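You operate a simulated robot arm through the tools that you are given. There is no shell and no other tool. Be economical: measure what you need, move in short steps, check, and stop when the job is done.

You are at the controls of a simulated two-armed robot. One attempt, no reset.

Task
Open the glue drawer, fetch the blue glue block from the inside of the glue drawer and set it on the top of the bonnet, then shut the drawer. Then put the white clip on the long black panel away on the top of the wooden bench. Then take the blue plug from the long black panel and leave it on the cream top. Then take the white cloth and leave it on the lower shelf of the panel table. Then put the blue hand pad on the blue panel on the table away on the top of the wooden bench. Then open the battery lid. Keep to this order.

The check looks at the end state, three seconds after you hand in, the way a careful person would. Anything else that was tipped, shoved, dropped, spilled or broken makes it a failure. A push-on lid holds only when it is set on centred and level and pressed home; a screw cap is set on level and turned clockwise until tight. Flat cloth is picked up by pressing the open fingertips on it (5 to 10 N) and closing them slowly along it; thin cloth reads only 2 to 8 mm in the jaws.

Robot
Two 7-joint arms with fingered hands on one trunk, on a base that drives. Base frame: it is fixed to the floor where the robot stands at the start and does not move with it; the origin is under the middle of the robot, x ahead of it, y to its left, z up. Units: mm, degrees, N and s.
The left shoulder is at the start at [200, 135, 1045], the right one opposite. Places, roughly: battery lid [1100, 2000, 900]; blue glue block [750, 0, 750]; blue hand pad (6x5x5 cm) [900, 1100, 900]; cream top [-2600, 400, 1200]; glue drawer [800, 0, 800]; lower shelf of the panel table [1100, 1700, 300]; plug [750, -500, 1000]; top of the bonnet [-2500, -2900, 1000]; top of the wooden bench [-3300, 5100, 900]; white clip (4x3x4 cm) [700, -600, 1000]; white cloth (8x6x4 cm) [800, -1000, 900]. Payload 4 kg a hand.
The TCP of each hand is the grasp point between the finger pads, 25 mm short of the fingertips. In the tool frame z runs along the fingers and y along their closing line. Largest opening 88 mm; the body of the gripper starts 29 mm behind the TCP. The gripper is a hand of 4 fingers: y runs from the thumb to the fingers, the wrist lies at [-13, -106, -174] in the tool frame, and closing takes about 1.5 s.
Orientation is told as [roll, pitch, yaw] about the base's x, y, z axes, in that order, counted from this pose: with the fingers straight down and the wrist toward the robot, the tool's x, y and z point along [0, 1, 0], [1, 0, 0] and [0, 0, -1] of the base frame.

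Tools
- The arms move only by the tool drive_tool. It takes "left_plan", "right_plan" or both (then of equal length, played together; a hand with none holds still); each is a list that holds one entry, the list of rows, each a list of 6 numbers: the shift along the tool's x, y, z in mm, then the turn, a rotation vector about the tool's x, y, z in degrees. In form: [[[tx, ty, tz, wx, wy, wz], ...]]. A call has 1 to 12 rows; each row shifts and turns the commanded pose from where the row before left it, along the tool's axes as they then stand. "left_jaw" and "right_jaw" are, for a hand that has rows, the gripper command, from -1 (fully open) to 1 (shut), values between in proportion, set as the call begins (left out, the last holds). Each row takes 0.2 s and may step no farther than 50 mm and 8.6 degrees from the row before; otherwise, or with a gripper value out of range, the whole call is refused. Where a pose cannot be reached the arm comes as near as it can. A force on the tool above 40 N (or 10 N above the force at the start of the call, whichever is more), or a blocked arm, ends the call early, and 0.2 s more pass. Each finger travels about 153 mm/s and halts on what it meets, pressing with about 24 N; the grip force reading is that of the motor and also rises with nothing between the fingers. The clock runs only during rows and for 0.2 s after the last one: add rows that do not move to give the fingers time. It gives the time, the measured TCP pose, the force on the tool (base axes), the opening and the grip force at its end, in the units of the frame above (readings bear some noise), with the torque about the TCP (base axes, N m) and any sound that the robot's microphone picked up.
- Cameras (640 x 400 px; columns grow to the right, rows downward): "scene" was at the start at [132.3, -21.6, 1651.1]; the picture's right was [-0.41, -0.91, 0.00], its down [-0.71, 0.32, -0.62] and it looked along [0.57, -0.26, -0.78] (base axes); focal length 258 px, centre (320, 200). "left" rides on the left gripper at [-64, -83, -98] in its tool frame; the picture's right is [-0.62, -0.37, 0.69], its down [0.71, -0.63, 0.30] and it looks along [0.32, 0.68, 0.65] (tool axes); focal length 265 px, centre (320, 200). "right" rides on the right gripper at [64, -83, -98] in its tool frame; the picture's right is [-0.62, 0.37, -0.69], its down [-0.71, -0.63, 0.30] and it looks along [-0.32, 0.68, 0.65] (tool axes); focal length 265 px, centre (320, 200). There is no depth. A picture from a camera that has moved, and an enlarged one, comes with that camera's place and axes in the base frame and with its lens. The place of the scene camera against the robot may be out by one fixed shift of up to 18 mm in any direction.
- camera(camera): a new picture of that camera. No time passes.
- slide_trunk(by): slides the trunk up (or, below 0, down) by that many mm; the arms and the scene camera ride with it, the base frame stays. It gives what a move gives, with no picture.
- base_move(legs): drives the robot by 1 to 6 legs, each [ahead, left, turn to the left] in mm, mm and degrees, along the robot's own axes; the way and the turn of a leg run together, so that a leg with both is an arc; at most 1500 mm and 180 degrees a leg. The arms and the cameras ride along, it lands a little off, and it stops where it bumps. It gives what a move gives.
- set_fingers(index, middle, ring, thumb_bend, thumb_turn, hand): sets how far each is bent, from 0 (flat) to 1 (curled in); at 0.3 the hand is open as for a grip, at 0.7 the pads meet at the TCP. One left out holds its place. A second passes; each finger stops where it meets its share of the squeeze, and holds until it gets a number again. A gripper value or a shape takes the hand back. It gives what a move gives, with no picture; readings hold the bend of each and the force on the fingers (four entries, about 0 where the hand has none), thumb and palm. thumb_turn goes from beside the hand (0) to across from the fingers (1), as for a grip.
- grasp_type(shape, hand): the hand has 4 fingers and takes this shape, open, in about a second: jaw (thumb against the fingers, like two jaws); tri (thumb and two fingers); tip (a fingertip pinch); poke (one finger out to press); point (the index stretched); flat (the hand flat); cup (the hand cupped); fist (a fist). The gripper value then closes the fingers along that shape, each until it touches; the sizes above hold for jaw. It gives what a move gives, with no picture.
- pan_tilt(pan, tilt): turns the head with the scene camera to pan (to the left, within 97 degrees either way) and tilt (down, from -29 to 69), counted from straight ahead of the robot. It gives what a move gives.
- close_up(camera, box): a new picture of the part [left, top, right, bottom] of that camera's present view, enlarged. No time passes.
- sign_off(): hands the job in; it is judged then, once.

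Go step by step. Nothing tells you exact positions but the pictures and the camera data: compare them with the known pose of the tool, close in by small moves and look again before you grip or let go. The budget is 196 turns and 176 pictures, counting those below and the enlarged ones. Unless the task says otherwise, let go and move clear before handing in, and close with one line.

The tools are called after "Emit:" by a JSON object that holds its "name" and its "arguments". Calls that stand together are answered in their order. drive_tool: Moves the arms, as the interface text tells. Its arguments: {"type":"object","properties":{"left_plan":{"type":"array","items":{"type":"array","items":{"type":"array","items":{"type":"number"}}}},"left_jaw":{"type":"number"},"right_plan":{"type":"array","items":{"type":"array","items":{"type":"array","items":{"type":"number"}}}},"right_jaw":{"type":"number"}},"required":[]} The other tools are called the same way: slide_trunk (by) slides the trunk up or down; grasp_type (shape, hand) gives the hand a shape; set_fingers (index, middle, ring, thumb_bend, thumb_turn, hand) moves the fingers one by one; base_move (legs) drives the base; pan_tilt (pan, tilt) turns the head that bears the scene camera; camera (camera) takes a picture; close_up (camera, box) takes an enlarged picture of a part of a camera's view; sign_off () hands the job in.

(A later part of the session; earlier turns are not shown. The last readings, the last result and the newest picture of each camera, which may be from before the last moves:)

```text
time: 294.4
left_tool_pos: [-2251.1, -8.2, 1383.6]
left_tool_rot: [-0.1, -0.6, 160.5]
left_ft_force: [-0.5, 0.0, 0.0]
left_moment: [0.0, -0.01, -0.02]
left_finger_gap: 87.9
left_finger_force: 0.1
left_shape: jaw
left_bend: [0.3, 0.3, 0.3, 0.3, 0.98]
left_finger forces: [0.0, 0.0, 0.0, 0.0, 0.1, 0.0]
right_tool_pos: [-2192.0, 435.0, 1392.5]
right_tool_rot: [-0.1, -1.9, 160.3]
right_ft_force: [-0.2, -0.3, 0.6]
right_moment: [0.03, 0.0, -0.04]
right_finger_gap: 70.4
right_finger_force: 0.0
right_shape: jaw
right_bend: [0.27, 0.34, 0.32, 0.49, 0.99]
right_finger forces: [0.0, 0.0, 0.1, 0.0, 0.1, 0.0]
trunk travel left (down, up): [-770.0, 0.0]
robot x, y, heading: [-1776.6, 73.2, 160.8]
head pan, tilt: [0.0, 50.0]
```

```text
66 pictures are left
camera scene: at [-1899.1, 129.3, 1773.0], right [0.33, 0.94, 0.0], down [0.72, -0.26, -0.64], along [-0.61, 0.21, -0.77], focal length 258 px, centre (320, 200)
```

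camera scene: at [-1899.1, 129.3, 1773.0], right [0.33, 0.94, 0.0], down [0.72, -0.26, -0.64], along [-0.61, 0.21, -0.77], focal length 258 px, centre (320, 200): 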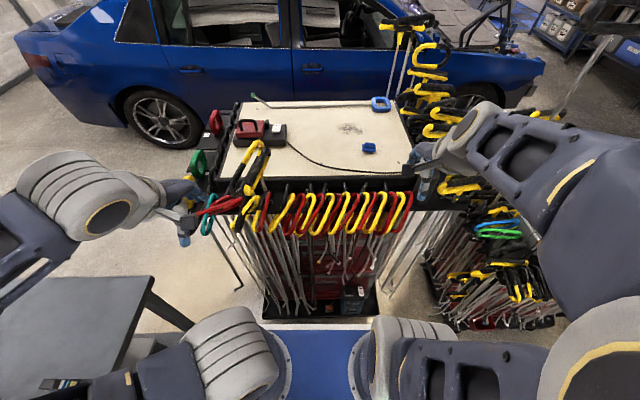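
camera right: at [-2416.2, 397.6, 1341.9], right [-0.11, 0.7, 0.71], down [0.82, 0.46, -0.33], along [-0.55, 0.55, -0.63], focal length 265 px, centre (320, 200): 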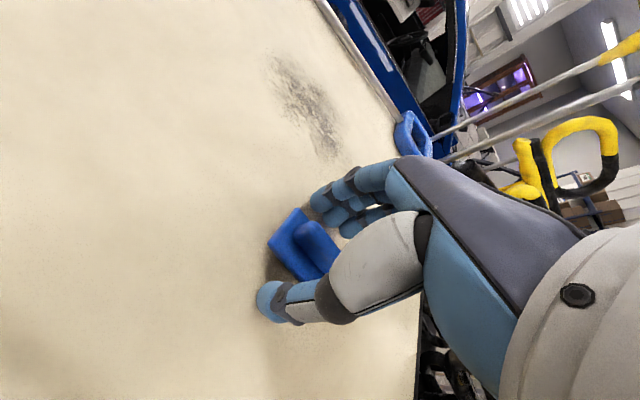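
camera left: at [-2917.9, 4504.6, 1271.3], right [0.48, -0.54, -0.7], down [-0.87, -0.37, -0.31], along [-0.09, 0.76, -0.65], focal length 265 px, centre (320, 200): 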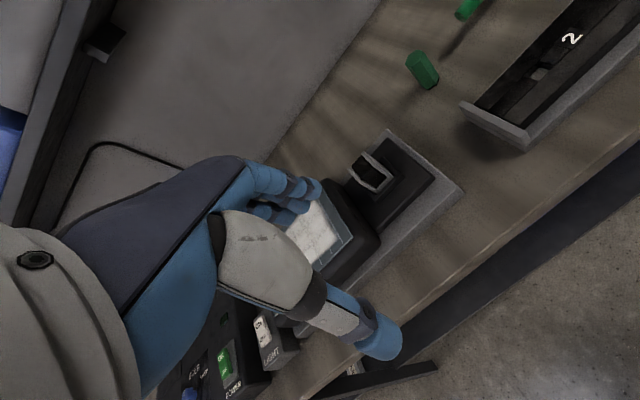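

The plug rests on the cream top, clear of the cable. Next the white cloth behind the black panel; I drive back to the bench, further right.

Emit:
{"name": "base_move", "arguments": {"legs": [[-700, 0, 0], [0, 0, -170.3]]}}

Emit:
{"name": "base_move", "arguments": {"legs": [[680, -316, 0]]}}

Emit:
{"name": "slide_trunk", "arguments": {"by": -70}}

Emit:
{"name": "pan_tilt", "arguments": {"pan": -10, "tilt": 45}}

Emit:
{"name": "camera", "arguments": {"camera": "scene"}}

```text
time: 305.2
left_tool_pos: [-655.2, 3.1, 1381.9]
left_tool_rot: [-0.1, -0.7, -9.9]
left_ft_force: [-0.5, -0.4, 0.1]
left_moment: [0.01, 0.03, 0.02]
left_finger_gap: 88.2
left_finger_force: 0.1
left_shape: jaw
left_bend: [0.3, 0.3, 0.3, 0.3, 0.98]
left_finger forces: [0.0, 0.0, 0.0, 0.1, 0.0, 0.0]
right_tool_pos: [-639.4, -443.4, 1392.1]
right_tool_rot: [0.0, -1.9, -10.2]
right_ft_force: [-0.2, -1.3, 1.0]
right_moment: [-0.03, 0.03, 0.01]
right_finger_gap: 70.2
right_finger_force: 0.1
right_shape: jaw
right_bend: [0.27, 0.34, 0.32, 0.49, 0.99]
right_finger forces: [0.1, 0.0, 0.0, 0.0, 0.0, 0.0]
trunk travel left (down, up): [-770.0, 0.0]
robot x, y, heading: [-1113.1, -161.0, -10.0]
head pan, tilt: [0.0, 50.0]
```

```text
time: 309.2
left_tool_pos: [-36.3, -428.9, 1382.6]
left_tool_rot: [-0.1, -0.6, -10.0]
left_ft_force: [0.2, -0.1, -0.2]
left_moment: [0.0, -0.02, 0.0]
left_finger_gap: 88.1
left_finger_force: 0.0
left_shape: jaw
left_bend: [0.3, 0.3, 0.3, 0.3, 0.98]
left_finger forces: [0.1, 0.0, 0.0, 0.1, 0.1, 0.1]
right_tool_pos: [-21.1, -875.1, 1391.7]
right_tool_rot: [0.0, -2.0, -10.4]
right_ft_force: [0.0, 0.4, 0.0]
right_moment: [-0.02, 0.0, 0.02]
right_finger_gap: 70.2
right_finger_force: 0.1
right_shape: jaw
right_bend: [0.27, 0.34, 0.32, 0.49, 0.99]
right_finger forces: [0.0, 0.0, 0.0, 0.0, 0.0, 0.1]
trunk travel left (down, up): [-770.0, 0.0]
robot x, y, heading: [-493.7, -590.8, -10.0]
head pan, tilt: [0.0, 50.0]
```

```text
time: 310.3
left_tool_pos: [-35.0, -429.6, 1312.3]
left_tool_rot: [-0.2, -0.5, -9.9]
left_ft_force: [1.1, -0.5, 0.2]
left_moment: [0.04, 0.0, -0.03]
left_finger_gap: 88.0
left_finger_force: 0.0
left_shape: jaw
left_bend: [0.3, 0.3, 0.3, 0.3, 0.98]
left_finger forces: [0.1, 0.0, 0.1, 0.1, 0.1, 0.0]
right_tool_pos: [-19.5, -875.5, 1322.1]
right_tool_rot: [0.0, -1.8, -10.3]
right_ft_force: [0.8, -0.3, -0.3]
right_moment: [0.01, 0.02, 0.0]
right_finger_gap: 70.2
right_finger_force: 0.0
right_shape: jaw
right_bend: [0.27, 0.34, 0.32, 0.49, 0.99]
right_finger forces: [0.1, 0.0, 0.0, 0.0, 0.1, 0.0]
trunk travel left (down, up): [-700.0, 70.0]
robot x, y, heading: [-492.2, -587.4, -9.7]
head pan, tilt: [0.0, 50.0]
```

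```text
time: 311.1
left_tool_pos: [-36.5, -428.5, 1313.7]
left_tool_rot: [0.0, -0.5, -10.0]
left_ft_force: [0.3, -0.1, -1.0]
left_moment: [0.01, 0.0, -0.02]
left_finger_gap: 87.9
left_finger_force: 0.0
left_shape: jaw
left_bend: [0.3, 0.3, 0.3, 0.3, 0.98]
left_finger forces: [0.1, 0.0, 0.0, 0.0, 0.1, 0.1]
right_tool_pos: [-20.7, -874.5, 1322.4]
right_tool_rot: [0.0, -2.1, -10.3]
right_ft_force: [-0.2, -0.8, -0.5]
right_moment: [0.0, 0.02, -0.01]
right_finger_gap: 70.3
right_finger_force: 0.1
right_shape: jaw
right_bend: [0.27, 0.34, 0.32, 0.49, 0.99]
right_finger forces: [0.0, 0.1, 0.0, 0.0, 0.0, 0.0]
trunk travel left (down, up): [-700.0, 70.0]
robot x, y, heading: [-494.0, -587.2, -9.7]
head pan, tilt: [-10.0, 45.0]
```

```text
65 pictures are left
camera scene: at [-354.4, -617.1, 1709.9], right [-0.34, -0.94, 0.0], down [-0.67, 0.24, -0.71], along [0.66, -0.24, -0.71], focal length 258 px, centre (320, 200)
```

scene: 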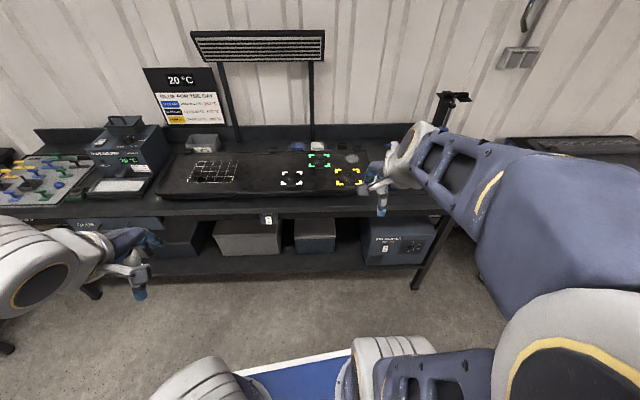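

I drive up to the bench and look at the cloth with the hand camera.

Emit:
{"name": "base_move", "arguments": {"legs": [[420, 0, 0]]}}

Emit:
{"name": "camera", "arguments": {"camera": "right"}}

Emit:
{"name": "close_up", "arguments": {"camera": "scene", "box": [220, 120, 460, 270]}}

```text
time: 313.7
left_tool_pos: [388.5, -501.5, 1313.0]
left_tool_rot: [-0.2, -0.6, -9.9]
left_ft_force: [-0.9, -0.4, 0.7]
left_moment: [-0.02, 0.0, 0.0]
left_finger_gap: 88.0
left_finger_force: 0.0
left_shape: jaw
left_bend: [0.3, 0.3, 0.3, 0.3, 0.98]
left_finger forces: [0.0, 0.0, 0.0, 0.1, 0.1, 0.0]
right_tool_pos: [404.5, -949.3, 1321.6]
right_tool_rot: [0.0, -2.0, -10.2]
right_ft_force: [0.5, 0.4, 0.3]
right_moment: [0.04, -0.01, -0.02]
right_finger_gap: 70.2
right_finger_force: 0.0
right_shape: jaw
right_bend: [0.27, 0.34, 0.32, 0.49, 0.99]
right_finger forces: [0.1, 0.0, 0.1, 0.1, 0.0, 0.1]
trunk travel left (down, up): [-700.0, 70.0]
robot x, y, heading: [-66.3, -661.8, -9.7]
head pan, tilt: [-10.0, 45.0]
```

```text
64 pictures are left
camera right: at [331.0, -870.7, 1417.5], right [0.23, -0.67, 0.7], down [-0.74, -0.59, -0.33], along [0.64, -0.44, -0.63], focal length 265 px, centre (320, 200)
```

right: 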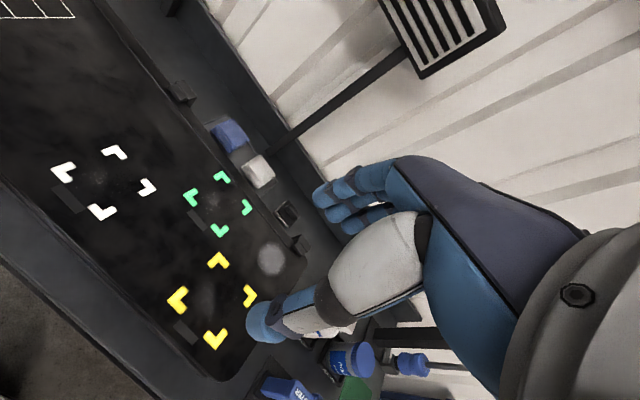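

```text
2.67 times, centred on (340, 195) of scene
camera zoom: at [70.4, -690.9, 1710.0], right [-0.34, -0.94, 0.0], down [-0.67, 0.24, -0.71], along [0.67, -0.24, -0.71], focal length 689 px, centre (267, 213)
```

zoom: 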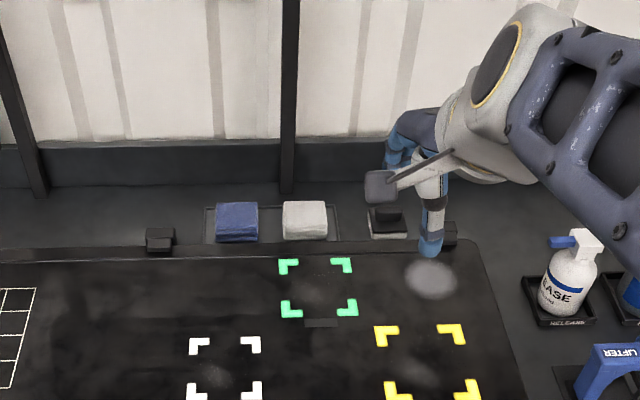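

The white cloth is folded in a low tray behind the panel near [762, -1005, 920]. I bring the hand above it for a close look.

Emit:
{"name": "drive_tool", "arguments": {"right_plan": [[[1.5, 36, 26, 0, 0, 0], [1.5, 36, 26, 0, 0, 0], [1.5, 36, 26, 0, 0, 0], [1.5, 36, 26, 0, 0, 0], [1.5, 36, 26, 0, 0, 0], [1.5, 36, 26, 0, 0, 0], [1.5, 36, 26, 0, 0, 0], [1.5, 36, 26, 0, 0, 0], [1.5, 36, 26, 0, 0, 0], [0, 0, 0, 0, 0, 0]]], "right_jaw": -1}}

Emit:
{"name": "camera", "arguments": {"camera": "right"}}

Emit:
{"name": "close_up", "arguments": {"camera": "scene", "box": [270, 165, 398, 245]}}

```text
time: 315.9
left_tool_pos: [389.9, -500.9, 1313.4]
left_tool_rot: [-0.1, -0.6, -9.9]
left_ft_force: [0.0, 0.3, 0.4]
left_moment: [0.03, -0.03, -0.02]
left_finger_gap: 88.0
left_finger_force: 0.1
left_shape: jaw
left_bend: [0.3, 0.3, 0.3, 0.3, 0.98]
left_finger forces: [0.1, 0.0, 0.0, 0.0, 0.0, 0.0]
right_tool_pos: [732.0, -995.9, 1099.6]
right_tool_rot: [-0.1, -2.0, -10.1]
right_ft_force: [0.2, 0.4, 0.6]
right_moment: [-0.05, 0.0, 0.01]
right_finger_gap: 88.1
right_finger_force: 0.0
right_shape: jaw
right_bend: [0.3, 0.3, 0.3, 0.3, 0.98]
right_finger forces: [0.0, 0.1, 0.1, 0.1, 0.0, 0.0]
trunk travel left (down, up): [-700.0, 70.0]
robot x, y, heading: [-68.0, -660.7, -9.6]
head pan, tilt: [-10.0, 45.0]
```

```text
62 pictures are left
camera right: at [658.7, -919.4, 1194.2], right [0.23, -0.67, 0.7], down [-0.74, -0.59, -0.33], along [0.64, -0.44, -0.63], focal length 265 px, centre (320, 200)
```

right: 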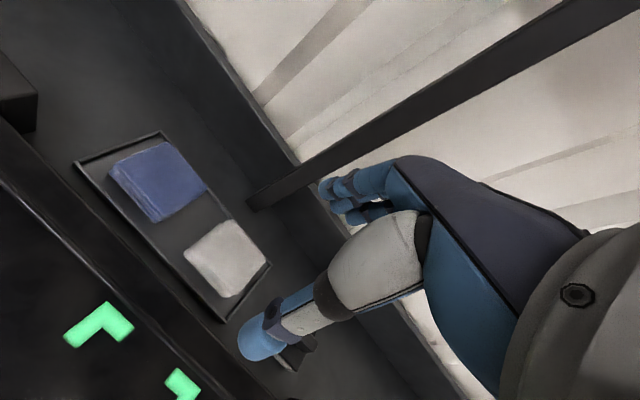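

```text
5.00 times, centred on (334, 205) of scene
camera zoom: at [70.5, -690.9, 1710.0], right [-0.34, -0.94, 0.0], down [-0.67, 0.24, -0.71], along [0.67, -0.24, -0.71], focal length 1292 px, centre (250, 175)
```

zoom: 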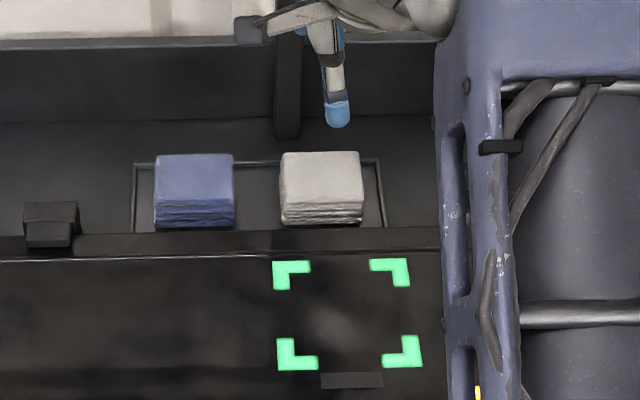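

The cloth is a folded stack, about 68 x 58 mm, centred at [771, -1014] with its top near z = 928, with room front and back. I come down above it with the jaws slightly narrowed.

Emit:
{"name": "drive_tool", "arguments": {"right_plan": [[[-4, 14, 33, 1, 0, 0], [-4, 14, 33, 1, 0, 0], [-3, 13, 33, 0, 0, 2], [0, 0, 0, 0, 0, 0]]], "right_jaw": -0.8}}

Emit:
{"name": "camera", "arguments": {"camera": "right"}}

Emit:
{"name": "close_up", "arguments": {"camera": "scene", "box": [270, 165, 398, 245]}}

```text
time: 316.9
left_tool_pos: [390.1, -502.2, 1312.6]
left_tool_rot: [0.0, -0.7, -9.9]
left_ft_force: [0.8, -0.3, -1.1]
left_moment: [0.01, -0.03, 0.01]
left_finger_gap: 87.9
left_finger_force: 0.0
left_shape: jaw
left_bend: [0.3, 0.3, 0.3, 0.3, 0.98]
left_finger forces: [0.0, 0.0, 0.0, 0.0, 0.0, 0.0]
right_tool_pos: [773.4, -1014.4, 1002.4]
right_tool_rot: [0.0, 0.1, -12.2]
right_ft_force: [0.1, 0.0, 0.8]
right_moment: [-0.01, 0.05, -0.02]
right_finger_gap: 79.3
right_finger_force: 0.0
right_shape: jaw
right_bend: [0.3, 0.32, 0.3, 0.33, 0.98]
right_finger forces: [0.0, 0.0, 0.0, 0.0, 0.0, 0.0]
trunk travel left (down, up): [-700.0, 70.0]
robot x, y, heading: [-67.2, -661.8, -9.8]
head pan, tilt: [-10.0, 45.0]
```

```text
60 pictures are left
camera right: at [705.8, -933.6, 1100.5], right [0.23, -0.68, 0.69], down [-0.77, -0.56, -0.3], along [0.6, -0.46, -0.65], focal length 265 px, centre (320, 200)
```

right: 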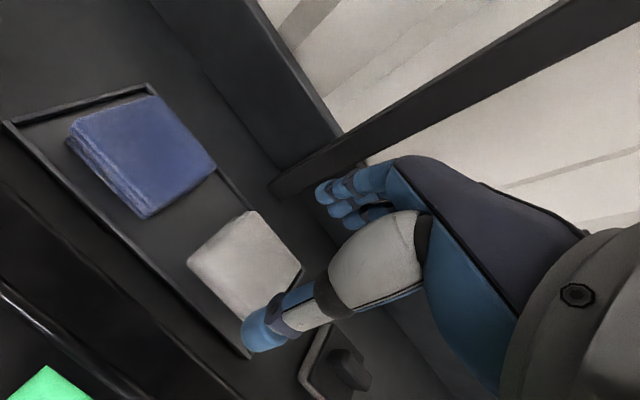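

```text
5.00 times, centred on (334, 205) of scene
camera zoom: at [70.5, -690.9, 1710.0], right [-0.34, -0.94, 0.0], down [-0.67, 0.24, -0.71], along [0.67, -0.24, -0.71], focal length 1292 px, centre (250, 175)
```

zoom: 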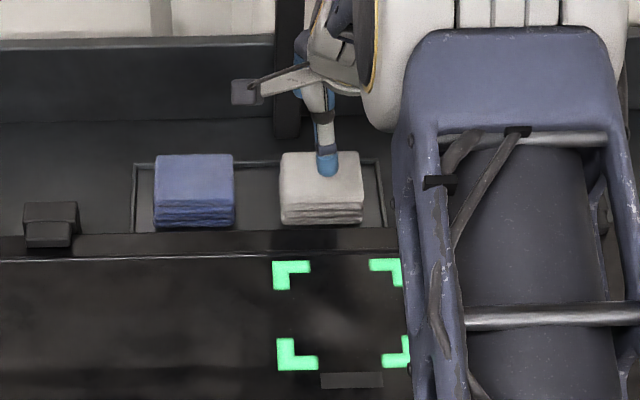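

The cloth is centred below the hand. I go down further.

Emit:
{"name": "drive_tool", "arguments": {"right_plan": [[[0, -1, 20, 0, 0, 0], [0, 0, 20, 0, 0, 0], [0, 0, 0, 0, 0, 0]]]}}

Emit:
{"name": "camera", "arguments": {"camera": "right"}}

Emit:
{"name": "close_up", "arguments": {"camera": "scene", "box": [300, 175, 380, 225]}}

```text
time: 317.7
left_tool_pos: [388.7, -502.2, 1312.8]
left_tool_rot: [-0.1, -0.5, -9.9]
left_ft_force: [-0.6, -0.3, 1.4]
left_moment: [-0.01, -0.01, -0.03]
left_finger_gap: 87.9
left_finger_force: 0.0
left_shape: jaw
left_bend: [0.3, 0.3, 0.3, 0.3, 0.98]
left_finger forces: [0.0, 0.1, 0.0, 0.0, 0.0, 0.1]
right_tool_pos: [772.1, -1011.9, 962.8]
right_tool_rot: [-0.1, 0.0, -12.1]
right_ft_force: [-0.1, 0.7, 0.1]
right_moment: [-0.02, 0.01, 0.01]
right_finger_gap: 79.2
right_finger_force: 0.0
right_shape: jaw
right_bend: [0.3, 0.32, 0.3, 0.33, 0.98]
right_finger forces: [0.1, 0.0, 0.1, 0.0, 0.0, 0.1]
trunk travel left (down, up): [-700.0, 70.0]
robot x, y, heading: [-66.4, -659.9, -9.7]
head pan, tilt: [-10.0, 45.0]
```

```text
58 pictures are left
camera right: at [703.9, -933.3, 1060.7], right [0.23, -0.68, 0.69], down [-0.77, -0.56, -0.3], along [0.6, -0.46, -0.65], focal length 265 px, centre (320, 200)
```

right: 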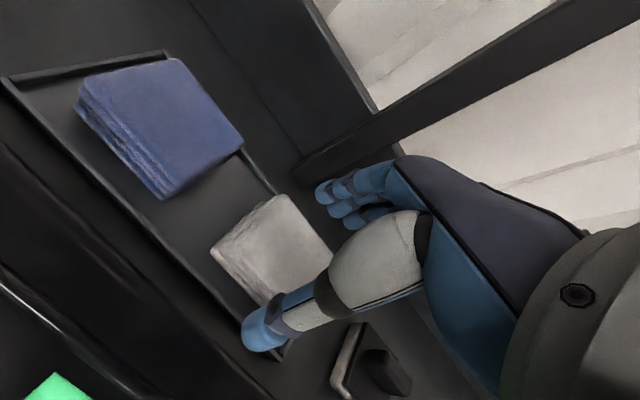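

```text
8.00 times, centred on (340, 200) of scene
camera zoom: at [70.5, -690.9, 1710.0], right [-0.34, -0.94, 0.0], down [-0.67, 0.24, -0.71], along [0.67, -0.24, -0.71], focal length 2068 px, centre (160, 200)
```

zoom: 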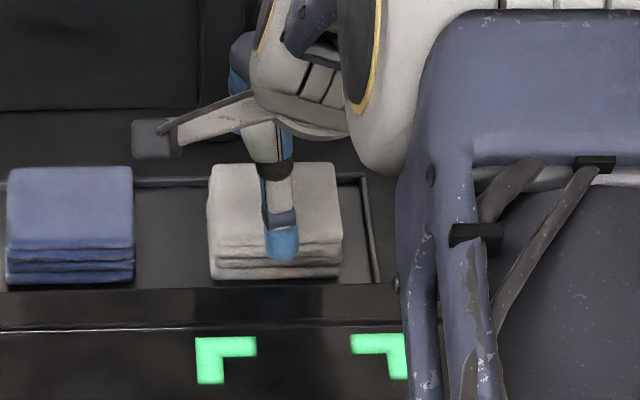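

Emit:
{"name": "drive_tool", "arguments": {"right_plan": [[[0, 0, 8, 0, 0, 0], [0, 0, 8, 0, 0, 0], [0, 0, 8, 0, 0, 0], [0, 0, 0, 0, 0, 0]]]}}

Emit:
{"name": "camera", "arguments": {"camera": "right"}}

```text
time: 318.7
left_tool_pos: [389.2, -501.5, 1312.0]
left_tool_rot: [-0.2, -0.5, -9.8]
left_ft_force: [-0.4, 0.9, 0.1]
left_moment: [0.01, -0.02, 0.01]
left_finger_gap: 88.0
left_finger_force: 0.0
left_shape: jaw
left_bend: [0.3, 0.3, 0.3, 0.3, 0.98]
left_finger forces: [0.0, 0.0, 0.0, 0.0, 0.0, 0.0]
right_tool_pos: [772.7, -1013.0, 936.6]
right_tool_rot: [0.0, 0.1, -12.2]
right_ft_force: [-0.8, -0.4, -0.3]
right_moment: [0.0, 0.01, -0.01]
right_finger_gap: 79.2
right_finger_force: 0.0
right_shape: jaw
right_bend: [0.29, 0.32, 0.3, 0.33, 0.98]
right_finger forces: [0.1, 0.0, 0.1, 0.0, 0.0, 0.1]
trunk travel left (down, up): [-700.0, 70.0]
robot x, y, heading: [-71.6, -663.3, -9.8]
head pan, tilt: [-10.0, 45.0]
```

```text
56 pictures are left
camera right: at [704.2, -933.0, 1035.7], right [0.23, -0.68, 0.69], down [-0.77, -0.56, -0.3], along [0.6, -0.46, -0.65], focal length 265 px, centre (320, 200)
```

right: 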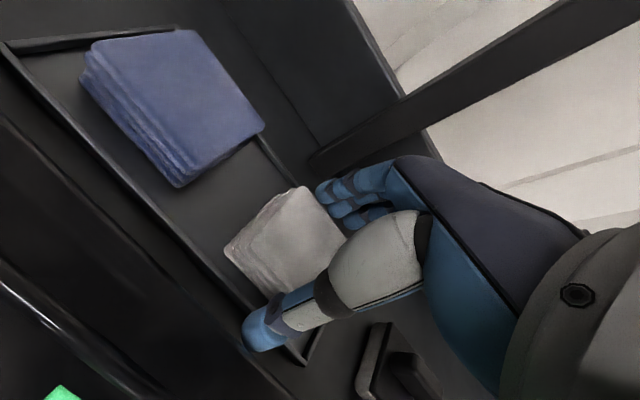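

Emit:
{"name": "drive_tool", "arguments": {"right_plan": [[[0, 0, 4, 0, 0, 0], [0, 0, 2, 0, 0, 0], [0, 0, 0, 0, 0, 0]]]}}

Emit:
{"name": "drive_tool", "arguments": {"right_plan": [[[0, 0, 0, 0, 0, 0], [0, 0, 0, 0, 0, 0], [0, 0, 0, 0, 0, 0], [0, 0, 0, 0, 0, 0], [0, 0, 0, 0, 0, 0], [0, 0, 0, 0, 0, 0], [0, 0, 0, 0, 0, 0], [0, 0, 0, 0, 0, 0]]], "right_jaw": 1}}

Emit:
{"name": "drive_tool", "arguments": {"right_plan": [[[0, 0, -8, 0, 0, 0], [0, 0, -15, 0, 0, 0], [0, 0, -30, 0, 0, 0], [0, 0, -40, 0, 0, 0], [0, 0, -40, 0, 0, 0], [0, 0, 0, 0, 0, 0]]]}}

Emit:
{"name": "camera", "arguments": {"camera": "right"}}

```text
time: 319.5
left_tool_pos: [388.1, -501.6, 1312.7]
left_tool_rot: [-0.1, -0.6, -9.9]
left_ft_force: [-0.2, -0.7, -0.1]
left_moment: [0.01, 0.0, 0.01]
left_finger_gap: 88.1
left_finger_force: 0.0
left_shape: jaw
left_bend: [0.3, 0.3, 0.3, 0.3, 0.98]
left_finger forces: [0.1, 0.0, 0.0, 0.0, 0.0, 0.0]
right_tool_pos: [772.4, -1011.9, 931.8]
right_tool_rot: [0.0, -0.1, -12.2]
right_ft_force: [0.4, -0.5, 0.3]
right_moment: [0.0, -0.02, 0.01]
right_finger_gap: 79.0
right_finger_force: 0.0
right_shape: jaw
right_bend: [0.29, 0.32, 0.3, 0.33, 0.98]
right_finger forces: [0.3, 0.0, 0.0, 0.0, 0.0, 0.1]
trunk travel left (down, up): [-700.0, 70.0]
robot x, y, heading: [-68.3, -661.1, -9.7]
head pan, tilt: [-10.0, 45.0]
```

```text
time: 321.3
left_tool_pos: [388.3, -501.9, 1312.3]
left_tool_rot: [-0.1, -0.7, -9.9]
left_ft_force: [1.5, -0.3, -0.7]
left_moment: [0.0, -0.03, -0.05]
left_finger_gap: 88.0
left_finger_force: 0.1
left_shape: jaw
left_bend: [0.3, 0.3, 0.3, 0.3, 0.98]
left_finger forces: [0.0, 0.0, 0.1, 0.0, 0.0, 0.1]
right_tool_pos: [771.9, -1013.5, 932.0]
right_tool_rot: [-0.1, -0.1, -12.2]
right_ft_force: [-0.2, -0.1, 1.1]
right_moment: [-0.01, -0.05, 0.0]
right_finger_gap: 54.2
right_finger_force: 24.2
right_shape: jaw
right_bend: [0.28, 0.4, 0.37, 0.64, 0.99]
right_finger forces: [12.4, 6.6, 2.9, 0.1, 21.8, 0.1]
trunk travel left (down, up): [-700.0, 70.0]
robot x, y, heading: [-63.9, -661.0, -9.8]
head pan, tilt: [-10.0, 45.0]
```

```text
time: 322.7
left_tool_pos: [388.6, -502.1, 1312.5]
left_tool_rot: [-0.1, -0.7, -9.9]
left_ft_force: [-0.3, -0.4, 0.4]
left_moment: [0.01, -0.03, -0.02]
left_finger_gap: 88.0
left_finger_force: 0.0
left_shape: jaw
left_bend: [0.3, 0.3, 0.3, 0.3, 0.98]
left_finger forces: [0.0, 0.1, 0.0, 0.0, 0.0, 0.0]
right_tool_pos: [769.5, -1013.1, 1063.0]
right_tool_rot: [0.0, 0.1, -12.2]
right_ft_force: [-0.8, 1.1, 0.4]
right_moment: [0.0, -0.01, 0.03]
right_finger_gap: 54.1
right_finger_force: 24.1
right_shape: jaw
right_bend: [0.28, 0.4, 0.37, 0.64, 0.99]
right_finger forces: [12.4, 6.7, 2.9, 0.1, 22.0, 0.1]
trunk travel left (down, up): [-700.0, 70.0]
robot x, y, heading: [-69.9, -658.7, -9.7]
head pan, tilt: [-10.0, 45.0]
```

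```text
55 pictures are left
camera right: at [703.7, -933.3, 1162.6], right [0.23, -0.68, 0.69], down [-0.77, -0.56, -0.3], along [0.6, -0.46, -0.65], focal length 265 px, centre (320, 200)
```

right: 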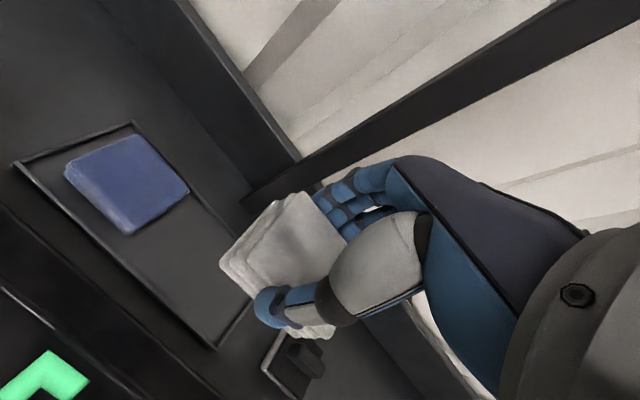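

The cloth is held. I tuck the arm and drive to the panel table on the left to look at its lower shelf.

Emit:
{"name": "drive_tool", "arguments": {"right_plan": [[[-5, -30, -35, 0, 0, 0], [-5, -30, -35, 0, 0, 0], [-5, -30, -35, 0, 0, 0], [-5, -30, -20, 0, 0, 0], [-5, -40, 0, 0, 0, 0], [-5, -40, 0, 0, 0, 0], [-5, -40, 0, 0, 0, 0], [0, 0, 0, 0, 0, 0]]]}}

Emit:
{"name": "base_move", "arguments": {"legs": [[-700, 0, 0], [0, 0, 100], [1200, 0, 0], [900, 0, 0], [0, 0, -95]]}}

Emit:
{"name": "pan_tilt", "arguments": {"pan": 0, "tilt": 40}}

Emit:
{"name": "camera", "arguments": {"camera": "scene"}}

```text
time: 324.5
left_tool_pos: [388.7, -501.8, 1312.6]
left_tool_rot: [-0.2, -0.6, -9.9]
left_ft_force: [0.1, -0.8, -0.5]
left_moment: [0.04, -0.03, -0.03]
left_finger_gap: 88.2
left_finger_force: 0.0
left_shape: jaw
left_bend: [0.3, 0.3, 0.3, 0.3, 0.98]
left_finger forces: [0.0, 0.1, 0.1, 0.1, 0.1, 0.1]
right_tool_pos: [531.5, -995.2, 1190.9]
right_tool_rot: [0.1, 0.0, -12.2]
right_ft_force: [0.7, -0.4, -0.1]
right_moment: [0.02, -0.01, 0.0]
right_finger_gap: 53.9
right_finger_force: 24.2
right_shape: jaw
right_bend: [0.29, 0.4, 0.37, 0.64, 0.99]
right_finger forces: [12.4, 6.6, 2.9, 0.0, 22.0, 0.0]
trunk travel left (down, up): [-700.0, 70.0]
robot x, y, heading: [-69.9, -660.1, -10.3]
head pan, tilt: [-10.0, 45.0]
```

```text
time: 346.4
left_tool_pos: [-246.3, 1742.9, 1312.8]
left_tool_rot: [-0.1, -0.6, -4.7]
left_ft_force: [0.3, 0.2, -0.2]
left_moment: [0.01, 0.02, 0.0]
left_finger_gap: 87.9
left_finger_force: 0.0
left_shape: jaw
left_bend: [0.3, 0.3, 0.3, 0.3, 0.98]
left_finger forces: [0.0, 0.0, 0.0, 0.0, 0.0, 0.0]
right_tool_pos: [-60.2, 1263.7, 1190.9]
right_tool_rot: [0.0, 0.1, -7.0]
right_ft_force: [0.3, 0.3, 0.4]
right_moment: [0.03, -0.03, 0.04]
right_finger_gap: 53.1
right_finger_force: 23.8
right_shape: jaw
right_bend: [0.29, 0.4, 0.38, 0.65, 0.99]
right_finger forces: [12.1, 6.2, 2.9, 0.1, 21.2, 0.1]
trunk travel left (down, up): [-700.0, 70.0]
robot x, y, heading: [-687.8, 1540.9, -4.7]
head pan, tilt: [-10.0, 45.0]
```

```text
time: 347.1
left_tool_pos: [-248.0, 1744.3, 1313.0]
left_tool_rot: [-0.1, -0.5, -4.7]
left_ft_force: [0.1, -0.4, -0.5]
left_moment: [-0.01, 0.03, 0.01]
left_finger_gap: 88.2
left_finger_force: 0.1
left_shape: jaw
left_bend: [0.3, 0.3, 0.3, 0.3, 0.98]
left_finger forces: [0.0, 0.0, 0.0, 0.1, 0.1, 0.0]
right_tool_pos: [-59.7, 1264.3, 1190.8]
right_tool_rot: [0.0, 0.1, -7.1]
right_ft_force: [-0.1, 0.1, -0.5]
right_moment: [-0.01, -0.01, 0.02]
right_finger_gap: 53.2
right_finger_force: 23.9
right_shape: jaw
right_bend: [0.29, 0.4, 0.38, 0.65, 0.99]
right_finger forces: [12.1, 6.4, 2.9, 0.0, 21.3, 0.0]
trunk travel left (down, up): [-700.0, 70.0]
robot x, y, heading: [-685.9, 1542.8, -4.6]
head pan, tilt: [0.0, 40.0]
```

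```text
54 pictures are left
camera scene: at [-539.8, 1539.7, 1717.2], right [-0.08, -1.0, 0.0], down [-0.64, 0.05, -0.77], along [0.76, -0.06, -0.64], focal length 258 px, centre (320, 200)
```

scene: 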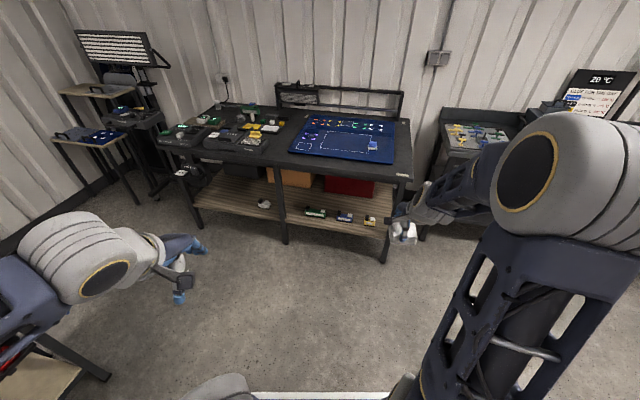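

The shelf has a free gap just right of its middle leg, around [990, 1634, 300]. I turn to match the table (about -18 degrees), drive nearer, and lower the trunk.

Emit:
{"name": "base_move", "arguments": {"legs": [[0, 0, -13.4], [450, 600, 0]]}}

Emit:
{"name": "slide_trunk", "arguments": {"by": -560}}

Emit:
{"name": "pan_tilt", "arguments": {"pan": -5, "tilt": 35}}

Emit:
{"name": "camera", "arguments": {"camera": "scene"}}

Emit:
{"name": "camera", "arguments": {"camera": "right"}}

```text
time: 352.0
left_tool_pos: [409.3, 2055.7, 1313.2]
left_tool_rot: [-0.2, -0.6, -18.3]
left_ft_force: [-0.2, 0.2, -0.9]
left_moment: [-0.01, 0.0, 0.0]
left_finger_gap: 88.1
left_finger_force: 0.0
left_shape: jaw
left_bend: [0.3, 0.3, 0.3, 0.3, 0.98]
left_finger forces: [0.0, 0.0, 0.0, 0.1, 0.0, 0.0]
right_tool_pos: [476.7, 1546.8, 1190.5]
right_tool_rot: [0.0, 0.1, -20.7]
right_ft_force: [-0.3, 0.1, -0.1]
right_moment: [-0.03, 0.01, -0.01]
right_finger_gap: 53.2
right_finger_force: 24.1
right_shape: jaw
right_bend: [0.29, 0.4, 0.38, 0.65, 0.99]
right_finger forces: [12.1, 6.3, 2.9, 0.0, 21.3, 0.0]
trunk travel left (down, up): [-700.0, 70.0]
robot x, y, heading: [-68.2, 1965.7, -18.4]
head pan, tilt: [0.0, 40.0]
```

```text
refused: -560 is not a number from -400 to 400
```

```text
time: 352.6
left_tool_pos: [409.4, 2054.8, 1313.3]
left_tool_rot: [0.0, -0.6, -18.4]
left_ft_force: [0.7, -0.3, -0.5]
left_moment: [0.01, -0.03, -0.01]
left_finger_gap: 87.7
left_finger_force: 0.0
left_shape: jaw
left_bend: [0.3, 0.3, 0.3, 0.3, 0.98]
left_finger forces: [0.0, 0.1, 0.0, 0.0, 0.1, 0.0]
right_tool_pos: [477.1, 1545.6, 1189.8]
right_tool_rot: [0.0, 0.1, -20.8]
right_ft_force: [0.5, 0.1, 0.0]
right_moment: [-0.03, 0.03, -0.01]
right_finger_gap: 53.1
right_finger_force: 24.3
right_shape: jaw
right_bend: [0.29, 0.4, 0.38, 0.65, 0.99]
right_finger forces: [12.1, 6.2, 2.9, 0.0, 21.2, 0.0]
trunk travel left (down, up): [-700.0, 70.0]
robot x, y, heading: [-67.2, 1969.3, -18.5]
head pan, tilt: [-5.0, 35.0]
```

```text
53 pictures are left
camera scene: at [73.7, 1920.4, 1724.8], right [-0.4, -0.92, 0.0], down [-0.53, 0.23, -0.82], along [0.75, -0.32, -0.57], focal length 258 px, centre (320, 200)
```

scene: 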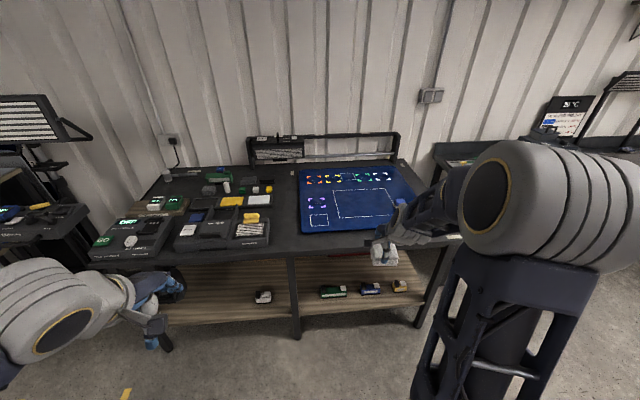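

```text
52 pictures are left
camera right: at [421.6, 1634.5, 1289.3], right [0.13, -0.71, 0.69], down [-0.84, -0.44, -0.3], along [0.52, -0.55, -0.65], focal length 265 px, centre (320, 200)
```

right: 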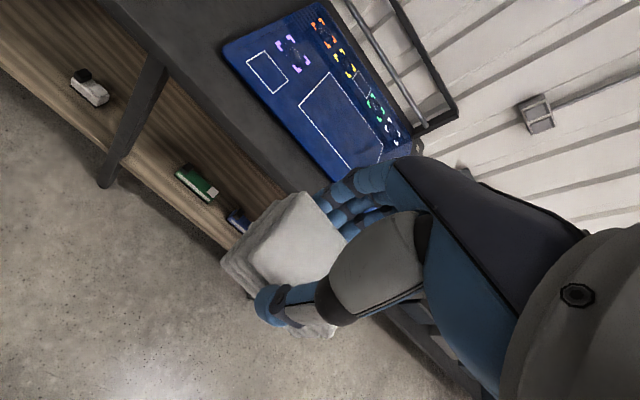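

The gap between the middle leg and the green item is clear; target about [949, 1611, 300]. I lower the trunk in two slides and then drive the last bit.

Emit:
{"name": "slide_trunk", "arguments": {"by": -400}}

Emit:
{"name": "slide_trunk", "arguments": {"by": -180}}

Emit:
{"name": "base_move", "arguments": {"legs": [[228, 45, 0]]}}

Emit:
{"name": "camera", "arguments": {"camera": "scene"}}

Emit:
{"name": "camera", "arguments": {"camera": "right"}}

```text
time: 356.4
left_tool_pos: [408.4, 2055.5, 914.3]
left_tool_rot: [-0.1, -0.6, -18.4]
left_ft_force: [1.0, 0.0, -0.1]
left_moment: [-0.01, -0.04, 0.0]
left_finger_gap: 87.9
left_finger_force: 0.0
left_shape: jaw
left_bend: [0.3, 0.3, 0.3, 0.3, 0.98]
left_finger forces: [0.1, 0.0, 0.0, 0.0, 0.0, 0.1]
right_tool_pos: [476.2, 1546.0, 790.6]
right_tool_rot: [0.0, 0.1, -20.7]
right_ft_force: [0.1, 0.7, -0.4]
right_moment: [-0.02, -0.02, 0.02]
right_finger_gap: 53.0
right_finger_force: 23.9
right_shape: jaw
right_bend: [0.29, 0.4, 0.38, 0.65, 0.99]
right_finger forces: [12.0, 6.3, 2.9, 0.0, 21.3, 0.1]
trunk travel left (down, up): [-300.0, 470.0]
robot x, y, heading: [-67.3, 1962.5, -18.4]
head pan, tilt: [-5.0, 35.0]
```

```text
time: 358.4
left_tool_pos: [408.7, 2055.6, 732.9]
left_tool_rot: [0.0, -0.7, -18.3]
left_ft_force: [0.2, -0.7, 0.3]
left_moment: [0.02, 0.02, 0.02]
left_finger_gap: 88.1
left_finger_force: 0.0
left_shape: jaw
left_bend: [0.3, 0.3, 0.3, 0.3, 0.98]
left_finger forces: [0.0, 0.0, 0.0, 0.1, 0.1, 0.0]
right_tool_pos: [476.6, 1545.5, 611.0]
right_tool_rot: [-0.1, 0.1, -20.6]
right_ft_force: [0.1, -0.1, -0.7]
right_moment: [0.02, -0.01, -0.02]
right_finger_gap: 53.1
right_finger_force: 24.2
right_shape: jaw
right_bend: [0.29, 0.4, 0.38, 0.65, 0.99]
right_finger forces: [12.1, 6.2, 2.9, 0.1, 21.2, 0.1]
trunk travel left (down, up): [-120.0, 650.0]
robot x, y, heading: [-71.0, 1964.4, -18.4]
head pan, tilt: [-5.0, 35.0]
```

```text
time: 360.2
left_tool_pos: [640.0, 2024.1, 732.6]
left_tool_rot: [0.0, -0.6, -18.6]
left_ft_force: [-0.5, 1.3, 0.2]
left_moment: [0.01, -0.02, -0.04]
left_finger_gap: 88.0
left_finger_force: 0.0
left_shape: jaw
left_bend: [0.3, 0.3, 0.3, 0.3, 0.98]
left_finger forces: [0.1, 0.0, 0.0, 0.1, 0.0, 0.0]
right_tool_pos: [704.8, 1513.6, 612.4]
right_tool_rot: [0.0, 0.0, -21.0]
right_ft_force: [-0.9, 0.3, -0.9]
right_moment: [0.01, -0.02, 0.0]
right_finger_gap: 53.1
right_finger_force: 24.0
right_shape: jaw
right_bend: [0.29, 0.4, 0.38, 0.65, 0.99]
right_finger forces: [12.2, 6.3, 3.0, 0.0, 21.3, 0.1]
trunk travel left (down, up): [-120.0, 650.0]
robot x, y, heading: [163.3, 1934.6, -18.5]
head pan, tilt: [-5.0, 35.0]
```

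```text
51 pictures are left
camera scene: at [303.8, 1889.6, 1144.8], right [-0.4, -0.92, 0.0], down [-0.53, 0.23, -0.82], along [0.75, -0.33, -0.57], focal length 258 px, centre (320, 200)
```

scene: 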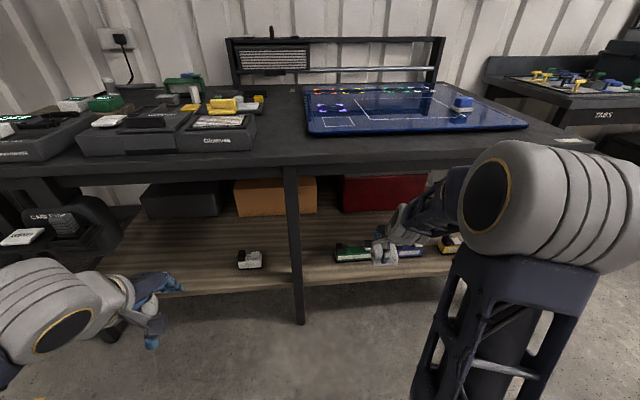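

```text
50 pictures are left
camera right: at [650.5, 1602.4, 709.3], right [0.12, -0.71, 0.69], down [-0.84, -0.44, -0.3], along [0.52, -0.55, -0.65], focal length 265 px, centre (320, 200)
```

right: 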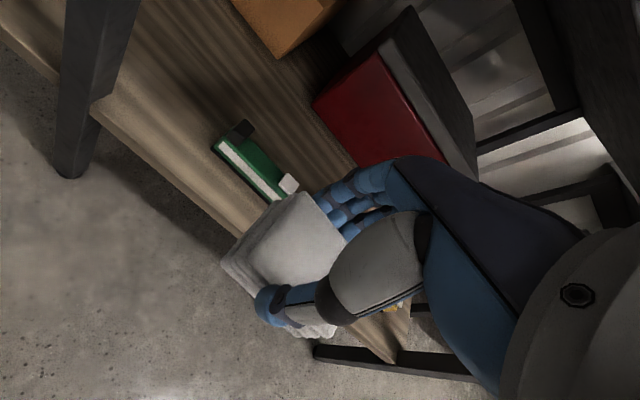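

The gap shows clearly. I move the hand left and down in front of the shelf, then look before going in.

Emit:
{"name": "drive_tool", "arguments": {"right_plan": [[[36, 0, 32, 0, 0, 0], [36, 0, 32, 0, 0, 0], [36, 0, 32, 0, 0, 0], [36, 0, 32, 0, 0, 0], [36, 0, 32, 0, 0, -2.5], [0, 20, 20, 0, 0, 0], [0, 30, 20, 0, 0, 0], [0, 30, 10, 0, 0, 0], [0, 0, 0, 0, 0, 0]]]}}

Emit:
{"name": "camera", "arguments": {"camera": "scene"}}

Emit:
{"name": "camera", "arguments": {"camera": "right"}}

```text
time: 362.2
left_tool_pos: [638.6, 2024.2, 733.0]
left_tool_rot: [-0.1, -0.5, -18.6]
left_ft_force: [0.0, 0.1, 0.7]
left_moment: [-0.02, 0.01, -0.03]
left_finger_gap: 88.1
left_finger_force: 0.0
left_shape: jaw
left_bend: [0.3, 0.3, 0.3, 0.3, 0.98]
left_finger forces: [0.0, 0.0, 0.0, 0.0, 0.0, 0.0]
right_tool_pos: [847.3, 1653.9, 400.6]
right_tool_rot: [0.0, 0.1, -18.5]
right_ft_force: [-0.2, 0.0, -0.9]
right_moment: [-0.01, 0.0, -0.04]
right_finger_gap: 52.9
right_finger_force: 24.2
right_shape: jaw
right_bend: [0.29, 0.4, 0.38, 0.65, 0.99]
right_finger forces: [12.0, 6.2, 3.0, 0.1, 21.3, 0.0]
trunk travel left (down, up): [-120.0, 650.0]
robot x, y, heading: [163.2, 1936.6, -18.8]
head pan, tilt: [-5.0, 35.0]
```

```text
49 pictures are left
camera scene: at [303.8, 1889.7, 1144.8], right [-0.4, -0.92, 0.0], down [-0.53, 0.23, -0.82], along [0.75, -0.33, -0.57], focal length 258 px, centre (320, 200)
```

scene: 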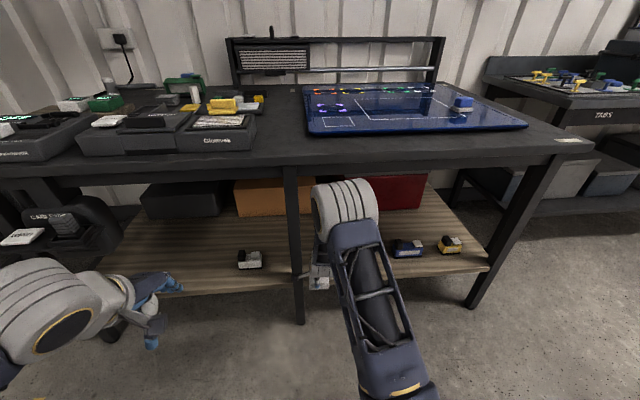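

```text
48 pictures are left
camera right: at [789.2, 1740.9, 499.2], right [0.15, -0.7, 0.69], down [-0.82, -0.48, -0.3], along [0.55, -0.52, -0.65], focal length 265 px, centre (320, 200)
```

right: 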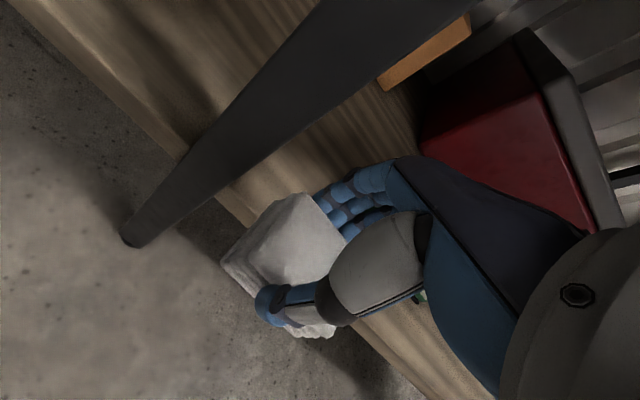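

The hand's camera side would come close to the middle leg, so I shift 30 mm to the right and then go in 120 mm.

Emit:
{"name": "drive_tool", "arguments": {"right_plan": [[[-30, 0, 0, 0, 0, 0], [0, 30, 5, 0, 0, 0], [0, 30, 5, 0, 0, 0], [0, 30, 5, 0, 0, 0], [0, 32, 5, 0, 0, 0], [0, 0, 0, 0, 0, 0]]]}}

Emit:
{"name": "camera", "arguments": {"camera": "right"}}

Emit:
{"name": "close_up", "arguments": {"camera": "scene", "box": [240, 180, 400, 280]}}

```text
time: 363.6
left_tool_pos: [640.4, 2022.7, 732.1]
left_tool_rot: [0.0, -0.6, -18.6]
left_ft_force: [-0.6, -0.5, -0.1]
left_moment: [0.04, -0.03, 0.01]
left_finger_gap: 88.3
left_finger_force: 0.1
left_shape: jaw
left_bend: [0.3, 0.3, 0.3, 0.3, 0.98]
left_finger forces: [0.0, 0.0, 0.0, 0.0, 0.0, 0.0]
right_tool_pos: [951.5, 1586.0, 380.3]
right_tool_rot: [0.0, 0.1, -18.5]
right_ft_force: [0.6, 0.3, -0.5]
right_moment: [0.0, 0.0, 0.02]
right_finger_gap: 53.1
right_finger_force: 23.9
right_shape: jaw
right_bend: [0.29, 0.4, 0.38, 0.65, 0.99]
right_finger forces: [12.2, 6.2, 3.1, 0.0, 21.3, 0.0]
trunk travel left (down, up): [-120.0, 650.0]
robot x, y, heading: [168.6, 1929.7, -18.5]
head pan, tilt: [-5.0, 35.0]
```

```text
47 pictures are left
camera right: at [892.8, 1673.2, 479.2], right [0.15, -0.7, 0.69], down [-0.82, -0.48, -0.3], along [0.54, -0.52, -0.65], focal length 265 px, centre (320, 200)
```

right: 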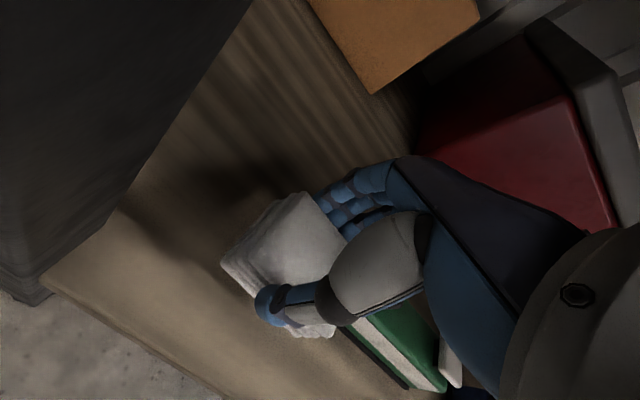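

```text
4.00 times, centred on (320, 230) of scene
camera zoom: at [303.8, 1889.6, 1144.8], right [-0.4, -0.92, 0.0], down [-0.53, 0.23, -0.82], along [0.75, -0.33, -0.57], focal length 1034 px, centre (320, 80)
```

zoom: 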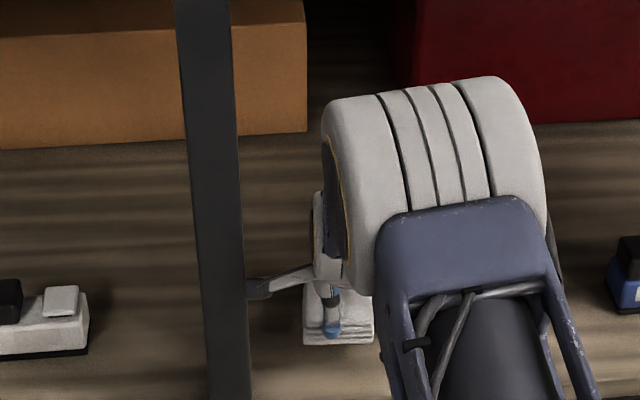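

There is clearance to the leg and the green item. I lower to the shelf.

Emit:
{"name": "drive_tool", "arguments": {"right_plan": [[[0, 0, 15, 0, 0, 0], [0, 0, 10, 0, 0, 0], [0, 0, 5, 0, 0, 0], [0, 0, 3, 0, 0, 0], [0, 0, 0, 0, 0, 0]]]}}

Emit:
{"name": "drive_tool", "arguments": {"right_plan": [[[0, 0, 4, 0, 0, 0], [0, 0, 4, 0, 0, 0], [0, 0, 3, 0, 0, 0], [0, 0, 0, 0, 0, 0]]]}}

Emit:
{"name": "camera", "arguments": {"camera": "right"}}

```text
time: 364.8
left_tool_pos: [639.9, 2024.1, 733.4]
left_tool_rot: [-0.1, -0.6, -18.5]
left_ft_force: [0.2, -0.3, 0.5]
left_moment: [-0.01, -0.01, 0.0]
left_finger_gap: 88.2
left_finger_force: 0.2
left_shape: jaw
left_bend: [0.3, 0.3, 0.3, 0.3, 0.98]
left_finger forces: [0.0, 0.0, 0.1, 0.0, 0.1, 0.0]
right_tool_pos: [951.2, 1588.7, 347.6]
right_tool_rot: [0.0, 0.1, -18.5]
right_ft_force: [0.1, -0.3, -0.6]
right_moment: [0.02, 0.03, 0.01]
right_finger_gap: 52.9
right_finger_force: 22.7
right_shape: jaw
right_bend: [0.29, 0.4, 0.38, 0.65, 0.99]
right_finger forces: [12.1, 6.1, 3.0, 0.0, 21.3, 0.1]
trunk travel left (down, up): [-120.0, 650.0]
robot x, y, heading: [165.5, 1937.2, -18.9]
head pan, tilt: [-5.0, 35.0]
```

```text
time: 365.8
left_tool_pos: [639.6, 2023.0, 733.3]
left_tool_rot: [-0.1, -0.5, -18.6]
left_ft_force: [-0.7, 0.1, 0.2]
left_moment: [0.03, -0.02, 0.01]
left_finger_gap: 87.8
left_finger_force: 0.1
left_shape: jaw
left_bend: [0.3, 0.3, 0.3, 0.3, 0.98]
left_finger forces: [0.0, 0.0, 0.1, 0.1, 0.0, 0.0]
right_tool_pos: [953.4, 1586.8, 342.0]
right_tool_rot: [0.0, -0.5, -18.4]
right_ft_force: [-1.4, -1.4, 34.7]
right_moment: [-0.08, 0.06, 0.01]
right_finger_gap: 51.2
right_finger_force: 24.2
right_shape: jaw
right_bend: [0.74, 0.41, 0.39, 0.65, 0.99]
right_finger forces: [13.4, 6.9, 4.0, 0.0, 24.4, 0.1]
trunk travel left (down, up): [-120.0, 650.0]
robot x, y, heading: [160.9, 1935.7, -18.7]
head pan, tilt: [-5.0, 35.0]
```

```text
45 pictures are left
camera right: at [894.3, 1674.5, 438.9], right [0.15, -0.7, 0.7], down [-0.82, -0.48, -0.31], along [0.55, -0.53, -0.65], focal length 265 px, centre (320, 200)
```

right: 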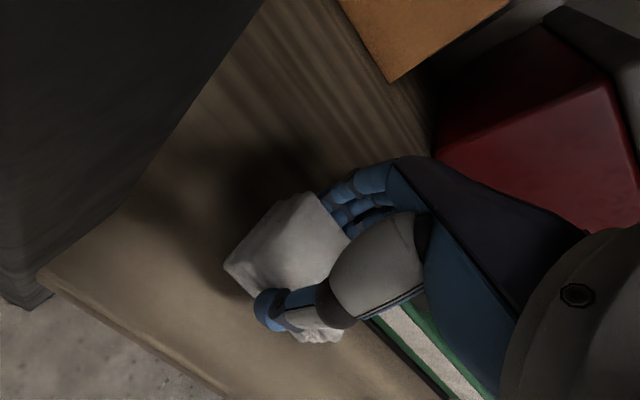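

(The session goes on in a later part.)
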